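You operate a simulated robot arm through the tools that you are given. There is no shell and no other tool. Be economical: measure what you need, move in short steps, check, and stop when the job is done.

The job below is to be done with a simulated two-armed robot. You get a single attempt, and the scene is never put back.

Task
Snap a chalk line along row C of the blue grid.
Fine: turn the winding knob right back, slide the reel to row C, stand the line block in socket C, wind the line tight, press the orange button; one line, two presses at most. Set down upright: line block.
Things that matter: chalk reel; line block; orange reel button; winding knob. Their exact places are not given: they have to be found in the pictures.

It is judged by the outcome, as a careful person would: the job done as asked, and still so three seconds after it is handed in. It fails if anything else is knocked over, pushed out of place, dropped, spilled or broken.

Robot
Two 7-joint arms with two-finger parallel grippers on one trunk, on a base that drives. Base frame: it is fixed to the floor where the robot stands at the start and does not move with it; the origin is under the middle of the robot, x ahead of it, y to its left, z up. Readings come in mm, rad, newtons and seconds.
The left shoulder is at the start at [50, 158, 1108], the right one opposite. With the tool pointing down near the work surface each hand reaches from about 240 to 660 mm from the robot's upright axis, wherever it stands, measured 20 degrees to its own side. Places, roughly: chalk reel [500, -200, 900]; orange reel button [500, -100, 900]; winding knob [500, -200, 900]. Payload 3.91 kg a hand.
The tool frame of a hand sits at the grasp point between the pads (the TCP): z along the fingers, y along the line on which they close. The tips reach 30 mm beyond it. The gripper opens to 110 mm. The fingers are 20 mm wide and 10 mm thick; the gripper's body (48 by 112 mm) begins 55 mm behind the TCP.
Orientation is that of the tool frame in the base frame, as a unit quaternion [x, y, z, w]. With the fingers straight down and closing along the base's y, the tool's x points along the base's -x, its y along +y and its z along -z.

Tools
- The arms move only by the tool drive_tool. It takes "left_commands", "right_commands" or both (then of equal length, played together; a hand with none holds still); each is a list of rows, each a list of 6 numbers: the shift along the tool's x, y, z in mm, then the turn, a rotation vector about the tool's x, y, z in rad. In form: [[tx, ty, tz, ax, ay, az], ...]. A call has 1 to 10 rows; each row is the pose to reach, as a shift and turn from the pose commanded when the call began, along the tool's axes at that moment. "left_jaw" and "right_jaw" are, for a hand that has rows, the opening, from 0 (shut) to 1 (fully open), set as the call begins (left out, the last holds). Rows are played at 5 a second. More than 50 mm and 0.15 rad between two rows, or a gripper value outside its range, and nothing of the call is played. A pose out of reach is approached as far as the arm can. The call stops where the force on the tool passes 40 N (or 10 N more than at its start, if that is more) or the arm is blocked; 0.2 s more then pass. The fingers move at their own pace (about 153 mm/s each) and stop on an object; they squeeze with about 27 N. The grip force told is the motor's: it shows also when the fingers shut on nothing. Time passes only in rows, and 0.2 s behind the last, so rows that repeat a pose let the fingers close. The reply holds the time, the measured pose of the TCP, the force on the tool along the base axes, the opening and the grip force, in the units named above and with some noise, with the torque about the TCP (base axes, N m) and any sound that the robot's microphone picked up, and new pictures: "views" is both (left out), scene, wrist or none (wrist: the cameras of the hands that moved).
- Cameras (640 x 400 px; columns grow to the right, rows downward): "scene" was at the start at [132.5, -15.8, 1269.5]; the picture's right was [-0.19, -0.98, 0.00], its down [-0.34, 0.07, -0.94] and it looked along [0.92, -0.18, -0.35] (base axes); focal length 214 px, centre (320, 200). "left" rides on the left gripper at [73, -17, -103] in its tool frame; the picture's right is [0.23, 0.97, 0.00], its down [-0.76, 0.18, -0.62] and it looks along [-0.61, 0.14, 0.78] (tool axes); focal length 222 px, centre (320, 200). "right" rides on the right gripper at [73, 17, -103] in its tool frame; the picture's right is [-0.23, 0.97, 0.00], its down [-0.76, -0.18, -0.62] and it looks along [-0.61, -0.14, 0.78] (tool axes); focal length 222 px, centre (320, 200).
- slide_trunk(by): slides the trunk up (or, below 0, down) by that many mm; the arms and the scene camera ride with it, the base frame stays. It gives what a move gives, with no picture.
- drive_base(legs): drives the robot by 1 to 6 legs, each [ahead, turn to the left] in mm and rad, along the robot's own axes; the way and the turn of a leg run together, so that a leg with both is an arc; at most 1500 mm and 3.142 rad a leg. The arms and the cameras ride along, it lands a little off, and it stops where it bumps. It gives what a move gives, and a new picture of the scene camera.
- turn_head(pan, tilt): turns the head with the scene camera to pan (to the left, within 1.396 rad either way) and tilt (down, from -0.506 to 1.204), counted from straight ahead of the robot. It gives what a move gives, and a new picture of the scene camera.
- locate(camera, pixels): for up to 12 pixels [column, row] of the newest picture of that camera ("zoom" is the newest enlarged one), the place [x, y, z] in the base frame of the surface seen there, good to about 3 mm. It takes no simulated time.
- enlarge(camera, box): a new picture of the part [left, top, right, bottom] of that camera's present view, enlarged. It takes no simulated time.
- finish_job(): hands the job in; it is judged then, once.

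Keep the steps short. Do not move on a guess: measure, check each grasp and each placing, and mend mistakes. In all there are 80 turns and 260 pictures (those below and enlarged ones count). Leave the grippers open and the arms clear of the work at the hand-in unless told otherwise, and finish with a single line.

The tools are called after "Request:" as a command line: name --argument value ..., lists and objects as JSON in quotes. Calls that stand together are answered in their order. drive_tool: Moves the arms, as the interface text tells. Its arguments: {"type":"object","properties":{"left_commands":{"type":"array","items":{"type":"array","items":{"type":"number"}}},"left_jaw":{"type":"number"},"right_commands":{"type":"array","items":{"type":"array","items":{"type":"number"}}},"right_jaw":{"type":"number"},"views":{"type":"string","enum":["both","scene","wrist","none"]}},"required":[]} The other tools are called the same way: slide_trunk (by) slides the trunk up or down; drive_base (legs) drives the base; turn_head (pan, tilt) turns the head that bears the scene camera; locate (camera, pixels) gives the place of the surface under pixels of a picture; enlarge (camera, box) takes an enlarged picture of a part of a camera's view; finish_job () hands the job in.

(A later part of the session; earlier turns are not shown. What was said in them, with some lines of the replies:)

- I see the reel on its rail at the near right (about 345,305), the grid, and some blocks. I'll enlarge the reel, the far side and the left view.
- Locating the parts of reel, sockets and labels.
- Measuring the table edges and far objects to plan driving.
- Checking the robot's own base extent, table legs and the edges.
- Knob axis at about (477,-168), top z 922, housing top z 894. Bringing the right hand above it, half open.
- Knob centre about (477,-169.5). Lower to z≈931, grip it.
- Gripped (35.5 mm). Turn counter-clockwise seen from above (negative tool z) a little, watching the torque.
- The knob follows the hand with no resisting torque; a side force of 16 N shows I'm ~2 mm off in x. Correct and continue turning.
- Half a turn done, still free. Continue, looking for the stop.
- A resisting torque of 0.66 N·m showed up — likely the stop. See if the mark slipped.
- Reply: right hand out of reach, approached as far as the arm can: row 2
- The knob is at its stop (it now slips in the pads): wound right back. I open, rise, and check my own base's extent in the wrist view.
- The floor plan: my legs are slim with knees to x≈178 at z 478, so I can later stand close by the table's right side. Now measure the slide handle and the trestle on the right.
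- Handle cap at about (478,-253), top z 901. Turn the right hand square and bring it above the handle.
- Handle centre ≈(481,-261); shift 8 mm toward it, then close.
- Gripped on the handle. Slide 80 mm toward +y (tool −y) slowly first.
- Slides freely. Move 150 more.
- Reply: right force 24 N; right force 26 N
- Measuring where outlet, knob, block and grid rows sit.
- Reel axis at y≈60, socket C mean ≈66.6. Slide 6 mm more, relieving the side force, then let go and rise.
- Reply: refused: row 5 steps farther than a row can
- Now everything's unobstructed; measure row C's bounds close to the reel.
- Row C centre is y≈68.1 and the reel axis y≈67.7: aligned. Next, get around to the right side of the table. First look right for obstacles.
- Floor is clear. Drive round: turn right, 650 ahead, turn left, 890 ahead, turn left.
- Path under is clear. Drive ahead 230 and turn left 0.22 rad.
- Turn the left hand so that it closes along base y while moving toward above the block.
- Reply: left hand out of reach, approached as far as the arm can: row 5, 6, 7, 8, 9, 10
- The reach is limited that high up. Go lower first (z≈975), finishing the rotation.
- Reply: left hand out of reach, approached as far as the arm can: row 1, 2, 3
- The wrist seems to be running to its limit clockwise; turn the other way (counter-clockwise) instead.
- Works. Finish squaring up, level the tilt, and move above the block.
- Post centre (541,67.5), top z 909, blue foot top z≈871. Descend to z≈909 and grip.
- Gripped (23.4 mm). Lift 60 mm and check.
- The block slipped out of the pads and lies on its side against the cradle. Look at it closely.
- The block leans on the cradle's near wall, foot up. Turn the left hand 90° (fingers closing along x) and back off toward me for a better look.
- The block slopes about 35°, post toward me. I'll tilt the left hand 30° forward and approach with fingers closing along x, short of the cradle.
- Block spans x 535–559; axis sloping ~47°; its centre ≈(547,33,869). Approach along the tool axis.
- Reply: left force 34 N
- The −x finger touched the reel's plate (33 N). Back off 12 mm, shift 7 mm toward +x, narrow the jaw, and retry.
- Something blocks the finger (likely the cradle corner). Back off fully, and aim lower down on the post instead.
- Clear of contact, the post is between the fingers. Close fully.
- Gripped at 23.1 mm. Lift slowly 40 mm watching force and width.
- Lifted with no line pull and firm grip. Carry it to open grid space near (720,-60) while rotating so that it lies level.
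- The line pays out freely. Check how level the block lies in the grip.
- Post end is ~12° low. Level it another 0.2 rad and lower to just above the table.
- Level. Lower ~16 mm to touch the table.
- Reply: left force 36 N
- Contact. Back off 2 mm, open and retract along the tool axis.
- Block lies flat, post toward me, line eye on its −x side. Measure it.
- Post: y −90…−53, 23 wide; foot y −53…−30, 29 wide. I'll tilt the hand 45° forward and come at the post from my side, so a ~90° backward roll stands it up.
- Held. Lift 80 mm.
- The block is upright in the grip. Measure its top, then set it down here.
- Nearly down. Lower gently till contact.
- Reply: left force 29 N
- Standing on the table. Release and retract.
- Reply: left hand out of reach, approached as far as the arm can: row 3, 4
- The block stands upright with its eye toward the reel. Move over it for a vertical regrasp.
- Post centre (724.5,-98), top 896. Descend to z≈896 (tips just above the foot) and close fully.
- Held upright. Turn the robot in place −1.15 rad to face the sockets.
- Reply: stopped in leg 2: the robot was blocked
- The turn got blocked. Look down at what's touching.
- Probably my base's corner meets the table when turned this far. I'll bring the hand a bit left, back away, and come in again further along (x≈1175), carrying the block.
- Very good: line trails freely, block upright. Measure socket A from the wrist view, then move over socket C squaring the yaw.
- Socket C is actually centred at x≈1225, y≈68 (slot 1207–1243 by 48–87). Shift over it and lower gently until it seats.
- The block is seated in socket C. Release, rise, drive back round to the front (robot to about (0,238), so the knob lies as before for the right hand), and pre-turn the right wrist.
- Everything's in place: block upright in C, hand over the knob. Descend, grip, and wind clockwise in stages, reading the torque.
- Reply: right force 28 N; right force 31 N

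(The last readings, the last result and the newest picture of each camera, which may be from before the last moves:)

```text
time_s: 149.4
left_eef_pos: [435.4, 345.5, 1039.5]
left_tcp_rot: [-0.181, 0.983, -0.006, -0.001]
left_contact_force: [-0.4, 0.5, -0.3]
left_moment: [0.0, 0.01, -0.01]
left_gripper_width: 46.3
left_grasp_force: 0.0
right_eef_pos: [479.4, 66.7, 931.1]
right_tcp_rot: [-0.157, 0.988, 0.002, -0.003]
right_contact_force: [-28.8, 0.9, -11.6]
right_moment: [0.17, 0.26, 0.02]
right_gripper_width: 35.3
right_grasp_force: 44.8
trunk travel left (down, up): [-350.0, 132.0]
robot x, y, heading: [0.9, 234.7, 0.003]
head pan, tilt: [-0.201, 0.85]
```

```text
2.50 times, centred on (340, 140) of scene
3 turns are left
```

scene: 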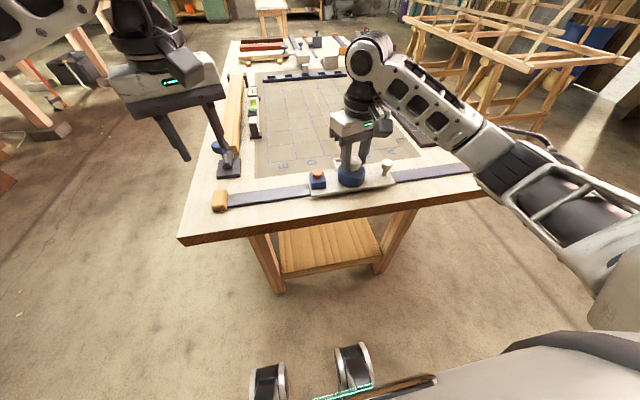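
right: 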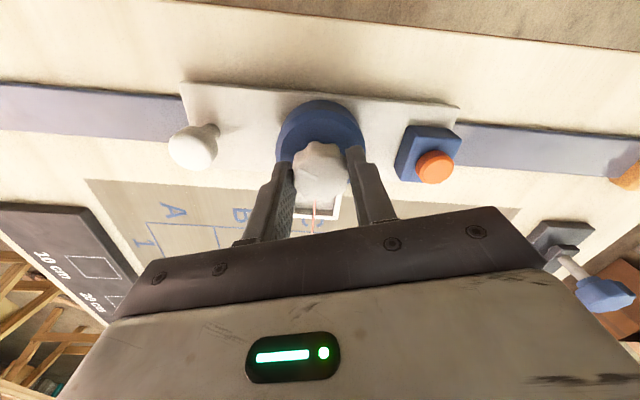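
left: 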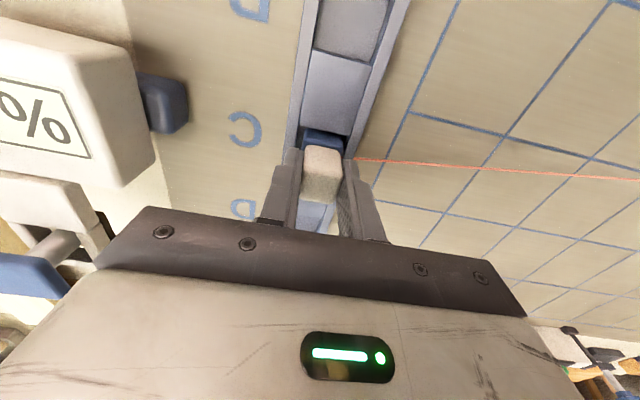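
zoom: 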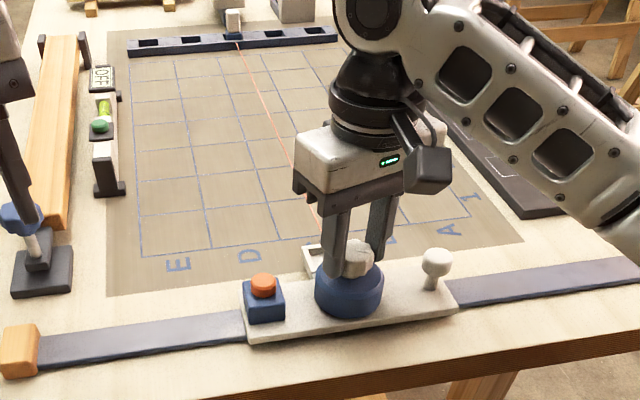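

The line is almost straight but the torque is still nil, so more winding is needed. Re-centre, wind a bit more, let go, rotate the wrist back, regrip, and wind on with torque readings at each stage.

Request:
drive_tool --right_commands '[[4.3, 1.4, 1, 0, 0, 0], [4.3, 1.4, 1, 0, 0, 0.14], [4.3, 1.4, 1, 0, 0, 0.28], [4.3, 1.4, 1, 0, 0, 0.42], [4.3, 1.4, 1, 0, 0, 0.56]]' --views "none"

Request:
drive_tool --right_commands '[[0, 0, 0, 0, 0, 0], [0, 0, 0, 0, 0, 0], [-2.2, 0.6, -30, 0, 0, 0], [-2.2, 0.6, -60, 0, 0, 0]]' --right_jaw 0.6 --views "wrist"

Request:
enlarge --camera "right" --box '[240, 70, 420, 210]'

Request:
drive_tool --right_commands '[[0, 0, 0, 0, 0, -0.14], [0, 0, 0, 0, 0, -0.28], [0, 0, 0, 0, 0, -0.42], [0, 0, 0, 0, 0, -0.56], [0, 0, 0, 0, 0, -0.7], [0, 0, 0, 0, 0, -0.84], [0, 0, 0, 0, 0, -0.98], [0, 0, 0, 0, 0, -1.12], [0, 0, 0, 0, 0, -1.26], [0, 0, 0, 0, 0, -1.4]]' --views "none"

Request:
drive_tool --right_commands '[[0, 0, 0, 0, 0, -0.14], [0, 0, 0, 0, 0, -0.28], [0, 0, 0, 0, 0, -0.42], [0, 0, 0, 0, 0, -0.56], [0, 0, 0, 0, 0, -0.7], [0, 0, 0, 0, 0, -0.84], [0, 0, 0, 0, 0, -0.98], [0, 0, 0, 0, 0, -1.12], [0, 0, 0, 0, 0, -1.26], [0, 0, 0, 0, 0, -1.4]]' --views "none"

Request:
drive_tool --right_commands '[[0, 0, 0, 0, 0, -0.14], [0, 0, 0, 0, 0, -0.28], [0, 0, 0, 0, 0, -0.42], [0, 0, 0, 0, 0, -0.56], [0, 0, 0, 0, 0, -0.7], [0, 0, 0, 0, 0, -0.84], [0, 0, 0, 0, 0, -0.98], [0, 0, 0, 0, 0, -1.12], [0, 0, 30, 0, 0, -1.2], [0, 0, 60, 0, 0, -1.2]]' --views "none"

Request:
drive_tool --right_commands '[[0, 0, 0, 0, 0, 0], [0, 0, 0, 0, 0, 0], [0, 0, 0, 0, 0, 0]]' --right_jaw 0 --views "none"

Request:
enlarge --camera "right" --box '[260, 90, 400, 230]'

Request:
drive_tool --right_commands '[[0, 0, 0, 0, 0, 0.14], [0, 0, 0, 0, 0, 0.28], [0, 0, 0, 0, 0, 0.42], [0, 0, 0, 0, 0, 0.56], [0, 0, 0, 0, 0, 0.7], [0, 0, 0, 0, 0, 0.84], [0, 0, 0, 0, 0, 0.98]]' --views "none"

Request:
enlarge --camera "right" --box '[260, 90, 400, 230]'

Request:
drive_tool --right_commands '[[0, 0, 0, 0, 0, 0.14], [0, 0, 0, 0, 0, 0.28], [0, 0, 0, 0, 0, 0.42], [0, 0, 0, 0, 0, 0.56], [0, 0, 0, 0, 0, 0.7], [0, 0, 0, 0, 0, 0.84], [0, 0, 0, 0, 0, 0.98]]' --views "none"

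Request:
enlarge --camera "right" --box '[260, 90, 400, 230]'

Request:
drive_tool --right_commands '[[0, 0, 0, 0, 0, 0.14], [0, 0, 0, 0, 0, 0.28], [0, 0, 0, 0, 0, 0.42], [0, 0, 0, 0, 0, 0.56], [0, 0, 0, 0, 0, 0.7], [0, 0, 0, 0, 0, 0.84], [0, 0, 0, 0, 0, 0.98], [0, 0, 0, 0, 0, 1.12], [0, 0, 0, 0, 0, 1.26]]' --views "both"

Request:
enlarge --camera "right" --box '[260, 90, 400, 230]'

Request:
enlarge --camera "scene" --box '[240, 60, 440, 220]'

```text
time_s: 150.6
left_eef_pos: [436.1, 347.1, 1038.9]
left_tcp_rot: [-0.181, 0.983, -0.005, -0.002]
left_contact_force: [0.0, -0.2, 0.4]
left_moment: [0.01, 0.01, 0.0]
left_gripper_width: 46.2
left_grasp_force: 0.1
right_eef_pos: [479.8, 67.6, 930.6]
right_tcp_rot: [0.123, 0.992, 0.002, 0.002]
right_contact_force: [3.8, 1.0, 3.8]
right_moment: [-0.25, -0.42, -0.01]
right_gripper_width: 35.0
right_grasp_force: 45.3
trunk travel left (down, up): [-350.0, 132.0]
robot x, y, heading: [1.0, 234.0, -0.001]
head pan, tilt: [-0.201, 0.85]
```

```text
time_s: 151.6
left_eef_pos: [437.1, 345.4, 1038.9]
left_tcp_rot: [-0.181, 0.983, -0.005, -0.003]
left_contact_force: [-0.6, 0.2, 0.1]
left_moment: [0.01, -0.04, 0.0]
left_gripper_width: 46.0
left_grasp_force: 0.1
right_eef_pos: [480.2, 67.1, 989.2]
right_tcp_rot: [0.122, 0.993, 0.001, -0.001]
right_contact_force: [-0.3, 0.0, 0.3]
right_moment: [-0.01, 0.01, -0.04]
right_gripper_width: 65.9
right_grasp_force: 0.1
trunk travel left (down, up): [-350.0, 132.0]
robot x, y, heading: [-0.4, 238.8, 0.004]
head pan, tilt: [-0.201, 0.85]
```

right: 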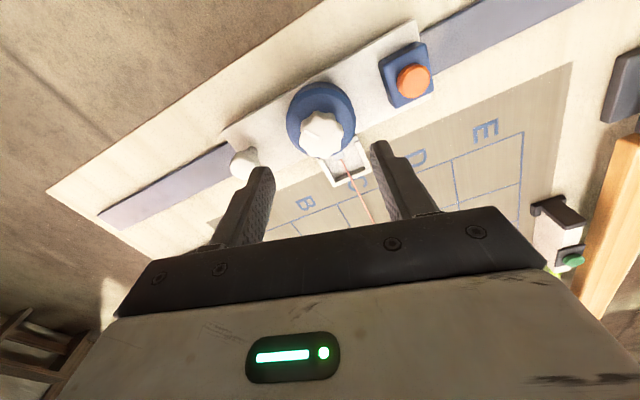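

```text
2.86 times, centred on (330, 140) of right
```

zoom: 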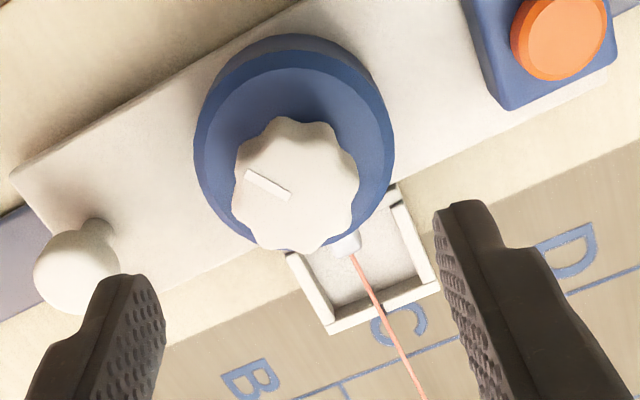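

```text
time_s: 153.8
left_eef_pos: [436.2, 346.4, 1038.6]
left_tcp_rot: [-0.181, 0.983, -0.005, -0.002]
left_contact_force: [-0.1, 0.2, -0.2]
left_moment: [-0.03, -0.02, 0.03]
left_gripper_width: 45.9
left_grasp_force: 0.0
right_eef_pos: [479.7, 67.3, 989.9]
right_tcp_rot: [-0.547, 0.837, 0.0, 0.001]
right_contact_force: [0.0, 0.2, -0.8]
right_moment: [0.01, 0.02, -0.02]
right_gripper_width: 65.9
right_grasp_force: 0.1
trunk travel left (down, up): [-350.0, 132.0]
robot x, y, heading: [-0.1, 234.5, 0.002]
head pan, tilt: [-0.201, 0.85]
```

```text
time_s: 156.0
left_eef_pos: [436.7, 345.4, 1039.1]
left_tcp_rot: [-0.182, 0.983, -0.005, -0.003]
left_contact_force: [-0.7, 0.2, -0.1]
left_moment: [0.03, -0.01, 0.04]
left_gripper_width: 46.1
left_grasp_force: 0.0
right_eef_pos: [480.3, 66.2, 989.7]
right_tcp_rot: [0.958, -0.287, 0.0, -0.001]
right_contact_force: [-0.4, -0.8, -0.3]
right_moment: [-0.02, 0.0, 0.04]
right_gripper_width: 66.1
right_grasp_force: 0.0
trunk travel left (down, up): [-350.0, 132.0]
robot x, y, heading: [-3.7, 232.7, 0.003]
head pan, tilt: [-0.201, 0.85]
```

```text
time_s: 158.2
left_eef_pos: [437.0, 345.9, 1037.9]
left_tcp_rot: [-0.18, 0.984, -0.005, -0.002]
left_contact_force: [0.0, -0.3, 0.5]
left_moment: [0.02, 0.02, -0.03]
left_gripper_width: 46.1
left_grasp_force: 0.0
right_eef_pos: [478.7, 67.5, 929.8]
right_tcp_rot: [0.953, 0.303, 0.001, -0.001]
right_contact_force: [0.6, -0.8, 0.5]
right_moment: [-0.01, 0.0, -0.02]
right_gripper_width: 66.1
right_grasp_force: 0.0
trunk travel left (down, up): [-350.0, 132.0]
robot x, y, heading: [1.7, 236.1, 0.009]
head pan, tilt: [-0.201, 0.85]
```

```text
time_s: 159.0
left_eef_pos: [436.0, 345.7, 1038.9]
left_tcp_rot: [-0.182, 0.983, -0.004, -0.003]
left_contact_force: [-0.1, -0.9, 0.3]
left_moment: [0.02, 0.03, -0.01]
left_gripper_width: 46.2
left_grasp_force: 0.0
right_eef_pos: [480.2, 67.7, 928.9]
right_tcp_rot: [0.953, 0.303, 0.001, -0.002]
right_contact_force: [1.3, 0.0, -1.7]
right_moment: [0.3, -0.55, 0.02]
right_gripper_width: 35.1
right_grasp_force: 44.6
trunk travel left (down, up): [-350.0, 132.0]
robot x, y, heading: [-2.1, 232.4, 0.003]
head pan, tilt: [-0.201, 0.85]
```

```text
2.86 times, centred on (330, 160) of right
```

zoom: 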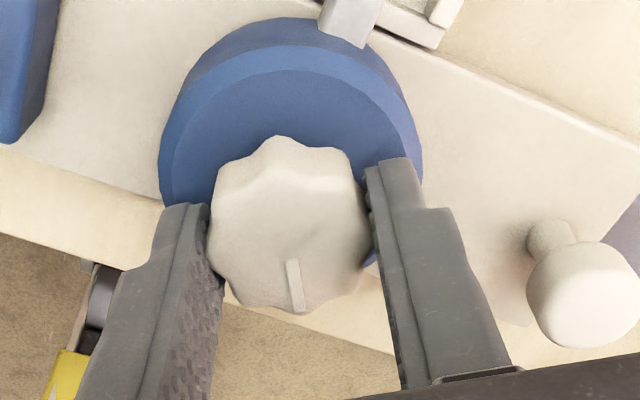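

```text
time_s: 160.6
left_eef_pos: [436.5, 346.3, 1038.9]
left_tcp_rot: [-0.181, 0.984, -0.005, -0.003]
left_contact_force: [-0.5, 1.2, 0.6]
left_moment: [-0.02, 0.01, 0.03]
left_gripper_width: 46.3
left_grasp_force: 0.1
right_eef_pos: [479.8, 67.8, 929.6]
right_tcp_rot: [0.983, -0.183, -0.001, 0.0]
right_contact_force: [-0.8, 0.7, 1.6]
right_moment: [0.08, 0.06, 0.76]
right_gripper_width: 34.8
right_grasp_force: 45.3
trunk travel left (down, up): [-350.0, 132.0]
robot x, y, heading: [-4.2, 235.0, 0.009]
head pan, tilt: [-0.201, 0.85]
```

```text
2.86 times, centred on (330, 160) of right
```

zoom: 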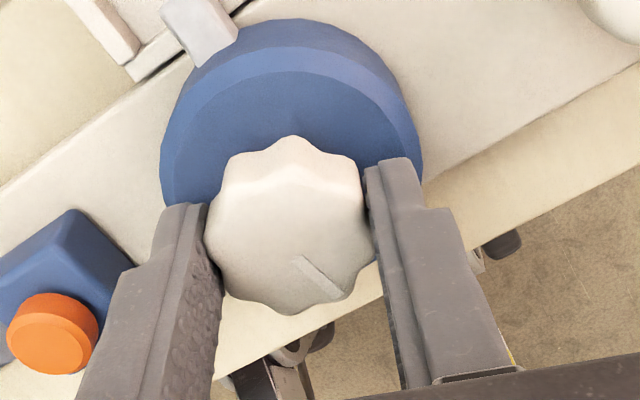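

```text
time_s: 162.2
left_eef_pos: [437.5, 346.1, 1037.8]
left_tcp_rot: [-0.182, 0.983, -0.005, -0.002]
left_contact_force: [0.3, -0.7, 0.4]
left_moment: [0.03, 0.05, 0.03]
left_gripper_width: 46.2
left_grasp_force: 0.0
right_eef_pos: [479.9, 68.6, 929.8]
right_tcp_rot: [0.782, -0.623, 0.0, -0.001]
right_contact_force: [5.2, 2.0, 2.0]
right_moment: [0.22, -0.11, 0.76]
right_gripper_width: 35.3
right_grasp_force: 45.0
trunk travel left (down, up): [-350.0, 132.0]
robot x, y, heading: [-2.5, 232.3, 0.002]
head pan, tilt: [-0.201, 0.85]
```

```text
2.86 times, centred on (330, 160) of right
```

zoom: 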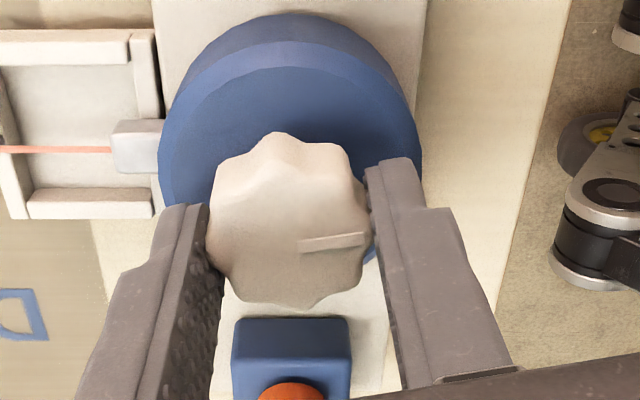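

```text
time_s: 164.2
left_eef_pos: [436.9, 346.4, 1038.7]
left_tcp_rot: [-0.182, 0.983, -0.005, -0.003]
left_contact_force: [0.8, -0.4, 0.1]
left_moment: [0.03, -0.01, -0.01]
left_gripper_width: 46.3
left_grasp_force: 0.1
right_eef_pos: [477.9, 67.7, 929.6]
right_tcp_rot: [-0.265, 0.964, 0.002, 0.0]
right_contact_force: [-1.2, -0.3, 2.1]
right_moment: [-0.01, 0.06, 0.74]
right_gripper_width: 35.3
right_grasp_force: 44.7
trunk travel left (down, up): [-350.0, 132.0]
robot x, y, heading: [-5.5, 232.5, -0.001]
head pan, tilt: [-0.201, 0.85]
```

scene: 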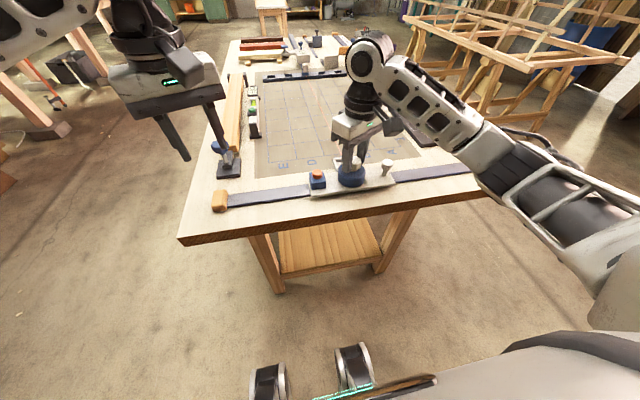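
right: 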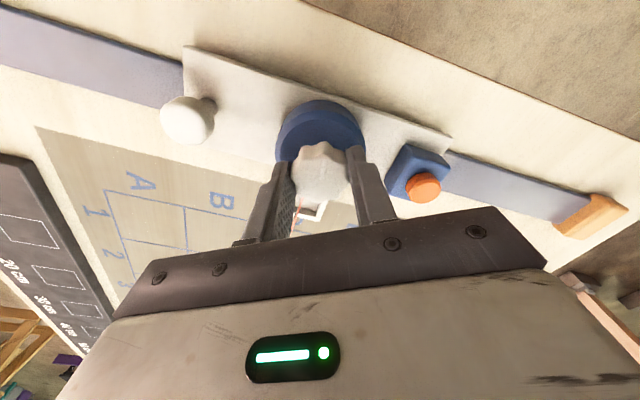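

```text
2.86 times, centred on (330, 160) of right
```

zoom: 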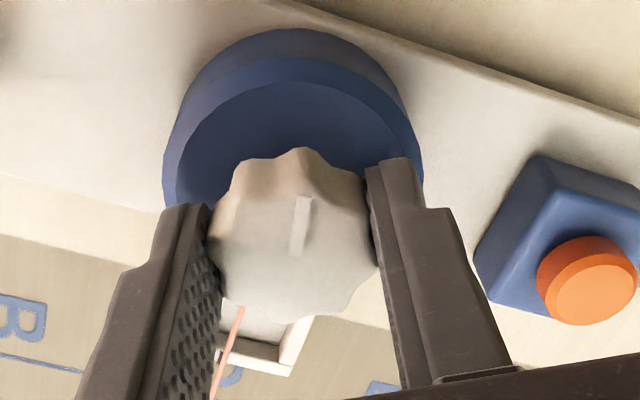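

```text
2.50 times, centred on (340, 140) of scene
2 turns are left
```

zoom: 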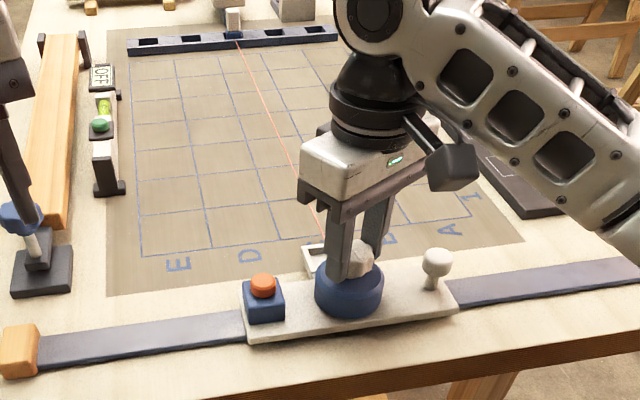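

The knob now slips at 0.76 N·m: the line is wound tight, the block stands in C. Let go of the knob, move the closed fingers over the orange button (~(479,150)), press once, and rise to look.

Request:
drive_tool --right_commands '[[0, 0, 0, 0, 0, 0], [0, 0, 0, 0, 0, 0], [0, 0, -40, 0, 0, 0], [0, 0, -80, 0, 0, 0]]' --right_jaw 0.6 --views "wrist"

Request:
drive_tool --right_commands '[[-20.9, 35.5, 0, 0, 0, 0], [-41.7, 71.1, 0, 0, 0, 0], [-41.7, 71.1, 0, 0, 0, 0], [-41.7, 71.1, 40, 0, 0, 0], [-41.7, 71.1, 70, 0, 0, 0]]' --right_jaw 0 --views "none"

Request:
enlarge --camera "right" --box '[240, 70, 420, 230]'

Request:
drive_tool --right_commands '[[0, 0, 5, 0, 0, 0], [0, 0, 8, 0, 0, 0], [0, 0, 10, 0, 0, 0], [0, 0, 12, 0, 0, 0], [0, 0, 14, 0, 0, 0], [0, 0, 16, 0, 0, 0], [0, 0, 18, 0, 0, 0], [0, 0, 20, 0, 0, 0], [0, 0, 22, 0, 0, 0]]' --views "wrist"

Request:
enlarge --camera "right" --box '[240, 70, 420, 230]'

Request:
drive_tool --right_commands '[[0, 0, -30, 0, 0, 0], [0, 0, -70, 0, 0, 0], [0, 0, -110, 0, 0, 0], [26, 15, -130, 0, 0, 0], [52, 30, -140, 0, 0, 0], [77, 46, -150, 0, 0, 0]]' --right_jaw 0.6 --views "both"

Request:
enlarge --camera "scene" --box '[240, 60, 440, 220]'

Request:
enlarge --camera "scene" --box '[250, 60, 350, 140]'

```text
time_s: 165.2
left_eef_pos: [438.3, 346.6, 1038.9]
left_tcp_rot: [-0.182, 0.983, -0.006, -0.003]
left_contact_force: [-0.3, 0.4, -0.1]
left_moment: [-0.02, 0.0, 0.0]
left_gripper_width: 46.2
left_grasp_force: 0.0
right_eef_pos: [479.3, 66.6, 1010.0]
right_tcp_rot: [-0.264, 0.964, 0.001, -0.001]
right_contact_force: [-0.9, 0.0, 0.4]
right_moment: [0.01, 0.0, -0.01]
right_gripper_width: 66.3
right_grasp_force: 0.0
trunk travel left (down, up): [-350.0, 132.0]
robot x, y, heading: [-2.2, 231.2, 0.002]
head pan, tilt: [-0.201, 0.85]
```

right: 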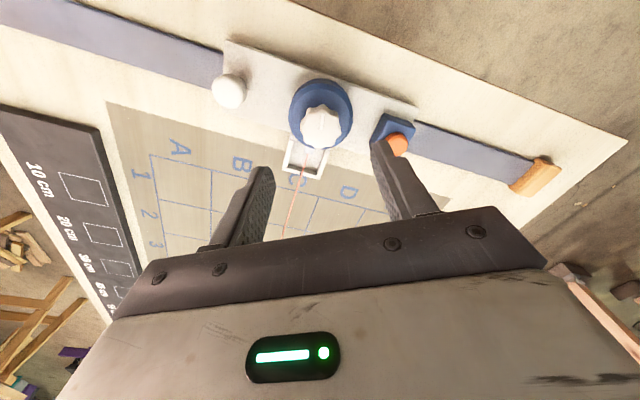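

```text
time_s: 166.4
left_eef_pos: [437.8, 346.9, 1037.4]
left_tcp_rot: [-0.182, 0.983, -0.005, -0.002]
left_contact_force: [0.2, 0.7, -0.5]
left_moment: [-0.01, 0.0, -0.01]
left_gripper_width: 46.4
left_grasp_force: 0.0
right_eef_pos: [480.3, 150.1, 939.5]
right_tcp_rot: [-0.265, 0.964, 0.0, 0.001]
right_contact_force: [0.0, 0.3, -0.7]
right_moment: [-0.01, -0.03, 0.0]
right_gripper_width: 0.0
right_grasp_force: 27.2
trunk travel left (down, up): [-350.0, 132.0]
robot x, y, heading: [-7.8, 235.7, -0.0]
head pan, tilt: [-0.201, 0.85]
```

```text
2.50 times, centred on (330, 150) of right
```

zoom: 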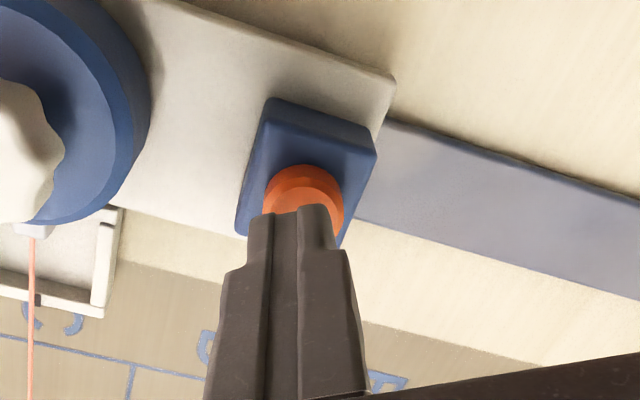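

```text
time_s: 168.4
left_eef_pos: [437.0, 345.9, 1039.3]
left_tcp_rot: [-0.181, 0.984, -0.005, -0.002]
left_contact_force: [0.8, 0.0, 0.5]
left_moment: [0.0, -0.03, 0.0]
left_gripper_width: 46.4
left_grasp_force: 0.1
right_eef_pos: [479.4, 149.5, 917.9]
right_tcp_rot: [-0.265, 0.964, 0.0, 0.002]
right_contact_force: [1.3, -1.3, 8.5]
right_moment: [-0.01, -0.05, 0.04]
right_gripper_width: 0.3
right_grasp_force: 27.5
trunk travel left (down, up): [-350.0, 132.0]
robot x, y, heading: [-2.0, 234.9, 0.001]
head pan, tilt: [-0.201, 0.85]
heard: click
```

right: 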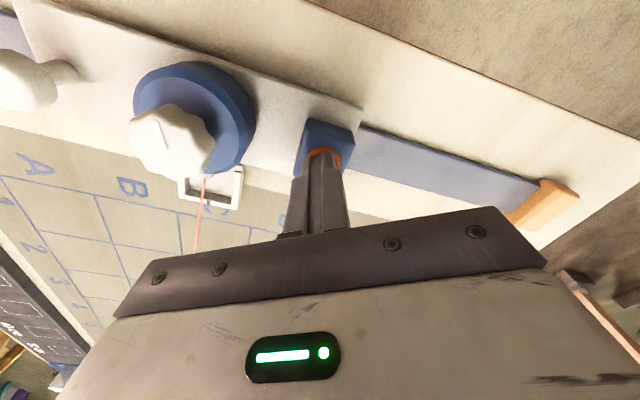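

```text
2.50 times, centred on (330, 150) of right
```

zoom: 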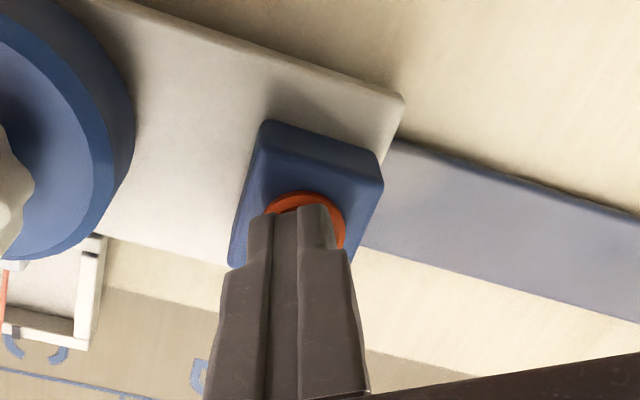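

```text
time_s: 169.8
left_eef_pos: [437.0, 346.2, 1038.2]
left_tcp_rot: [-0.182, 0.983, -0.005, -0.003]
left_contact_force: [-0.4, -0.8, -0.6]
left_moment: [0.01, -0.01, 0.02]
left_gripper_width: 46.1
left_grasp_force: 0.2
right_eef_pos: [387.8, 148.6, 1068.6]
right_tcp_rot: [-0.265, 0.964, 0.001, 0.0]
right_contact_force: [-0.4, 0.0, 0.7]
right_moment: [0.01, 0.01, 0.02]
right_gripper_width: 65.8
right_grasp_force: 0.0
trunk travel left (down, up): [-350.0, 132.0]
robot x, y, heading: [-5.7, 234.8, 0.002]
head pan, tilt: [-0.201, 0.85]
```

scene: 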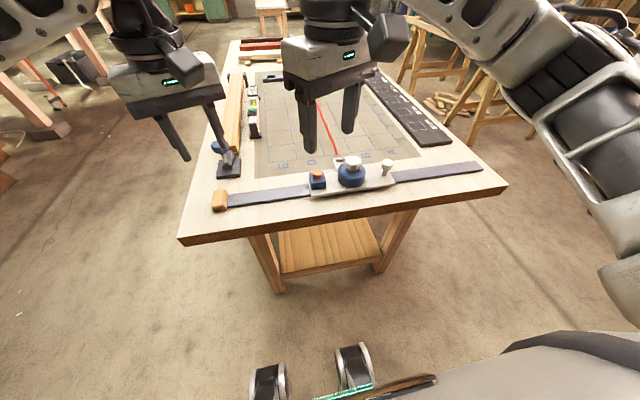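
right: 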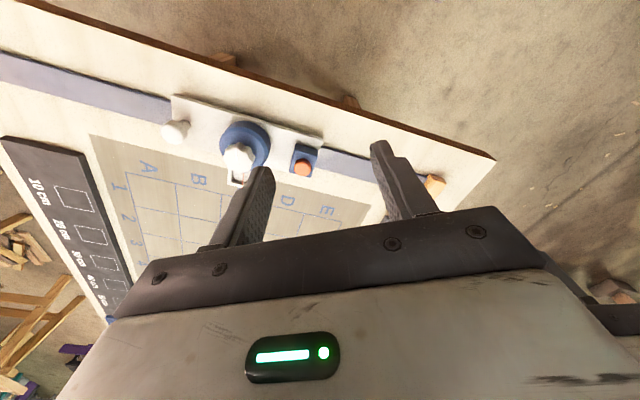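

```text
2.50 times, centred on (340, 140) of scene
```

zoom: 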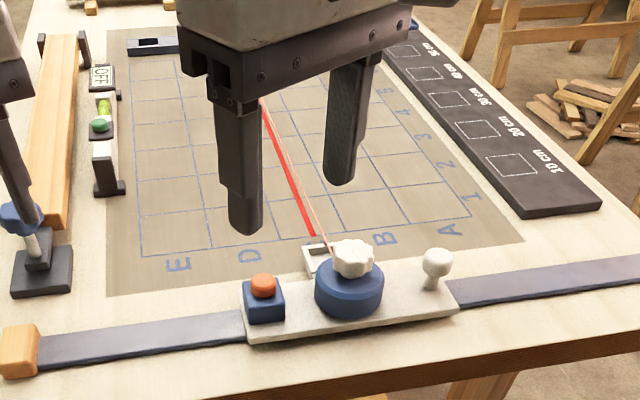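

```text
5.00 times, centred on (300, 100) of scene
1 turns are left
```

zoom: 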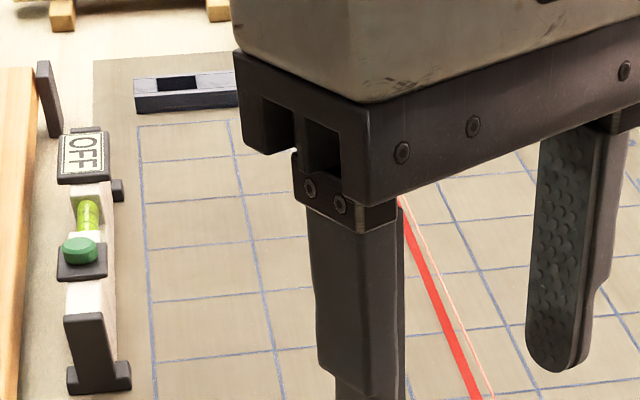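

A click was heard on the first press, and a red chalk line now runs along row C. The grippers are open and clear, so I'm handing in.

Request:
finish_job

```text
The job is handed in.
```

One chalk line is snapped along row C with a single button press, but the line block slipped out of the gripper and fell on its side early on; I stood it up again and seated it upright in socket C.
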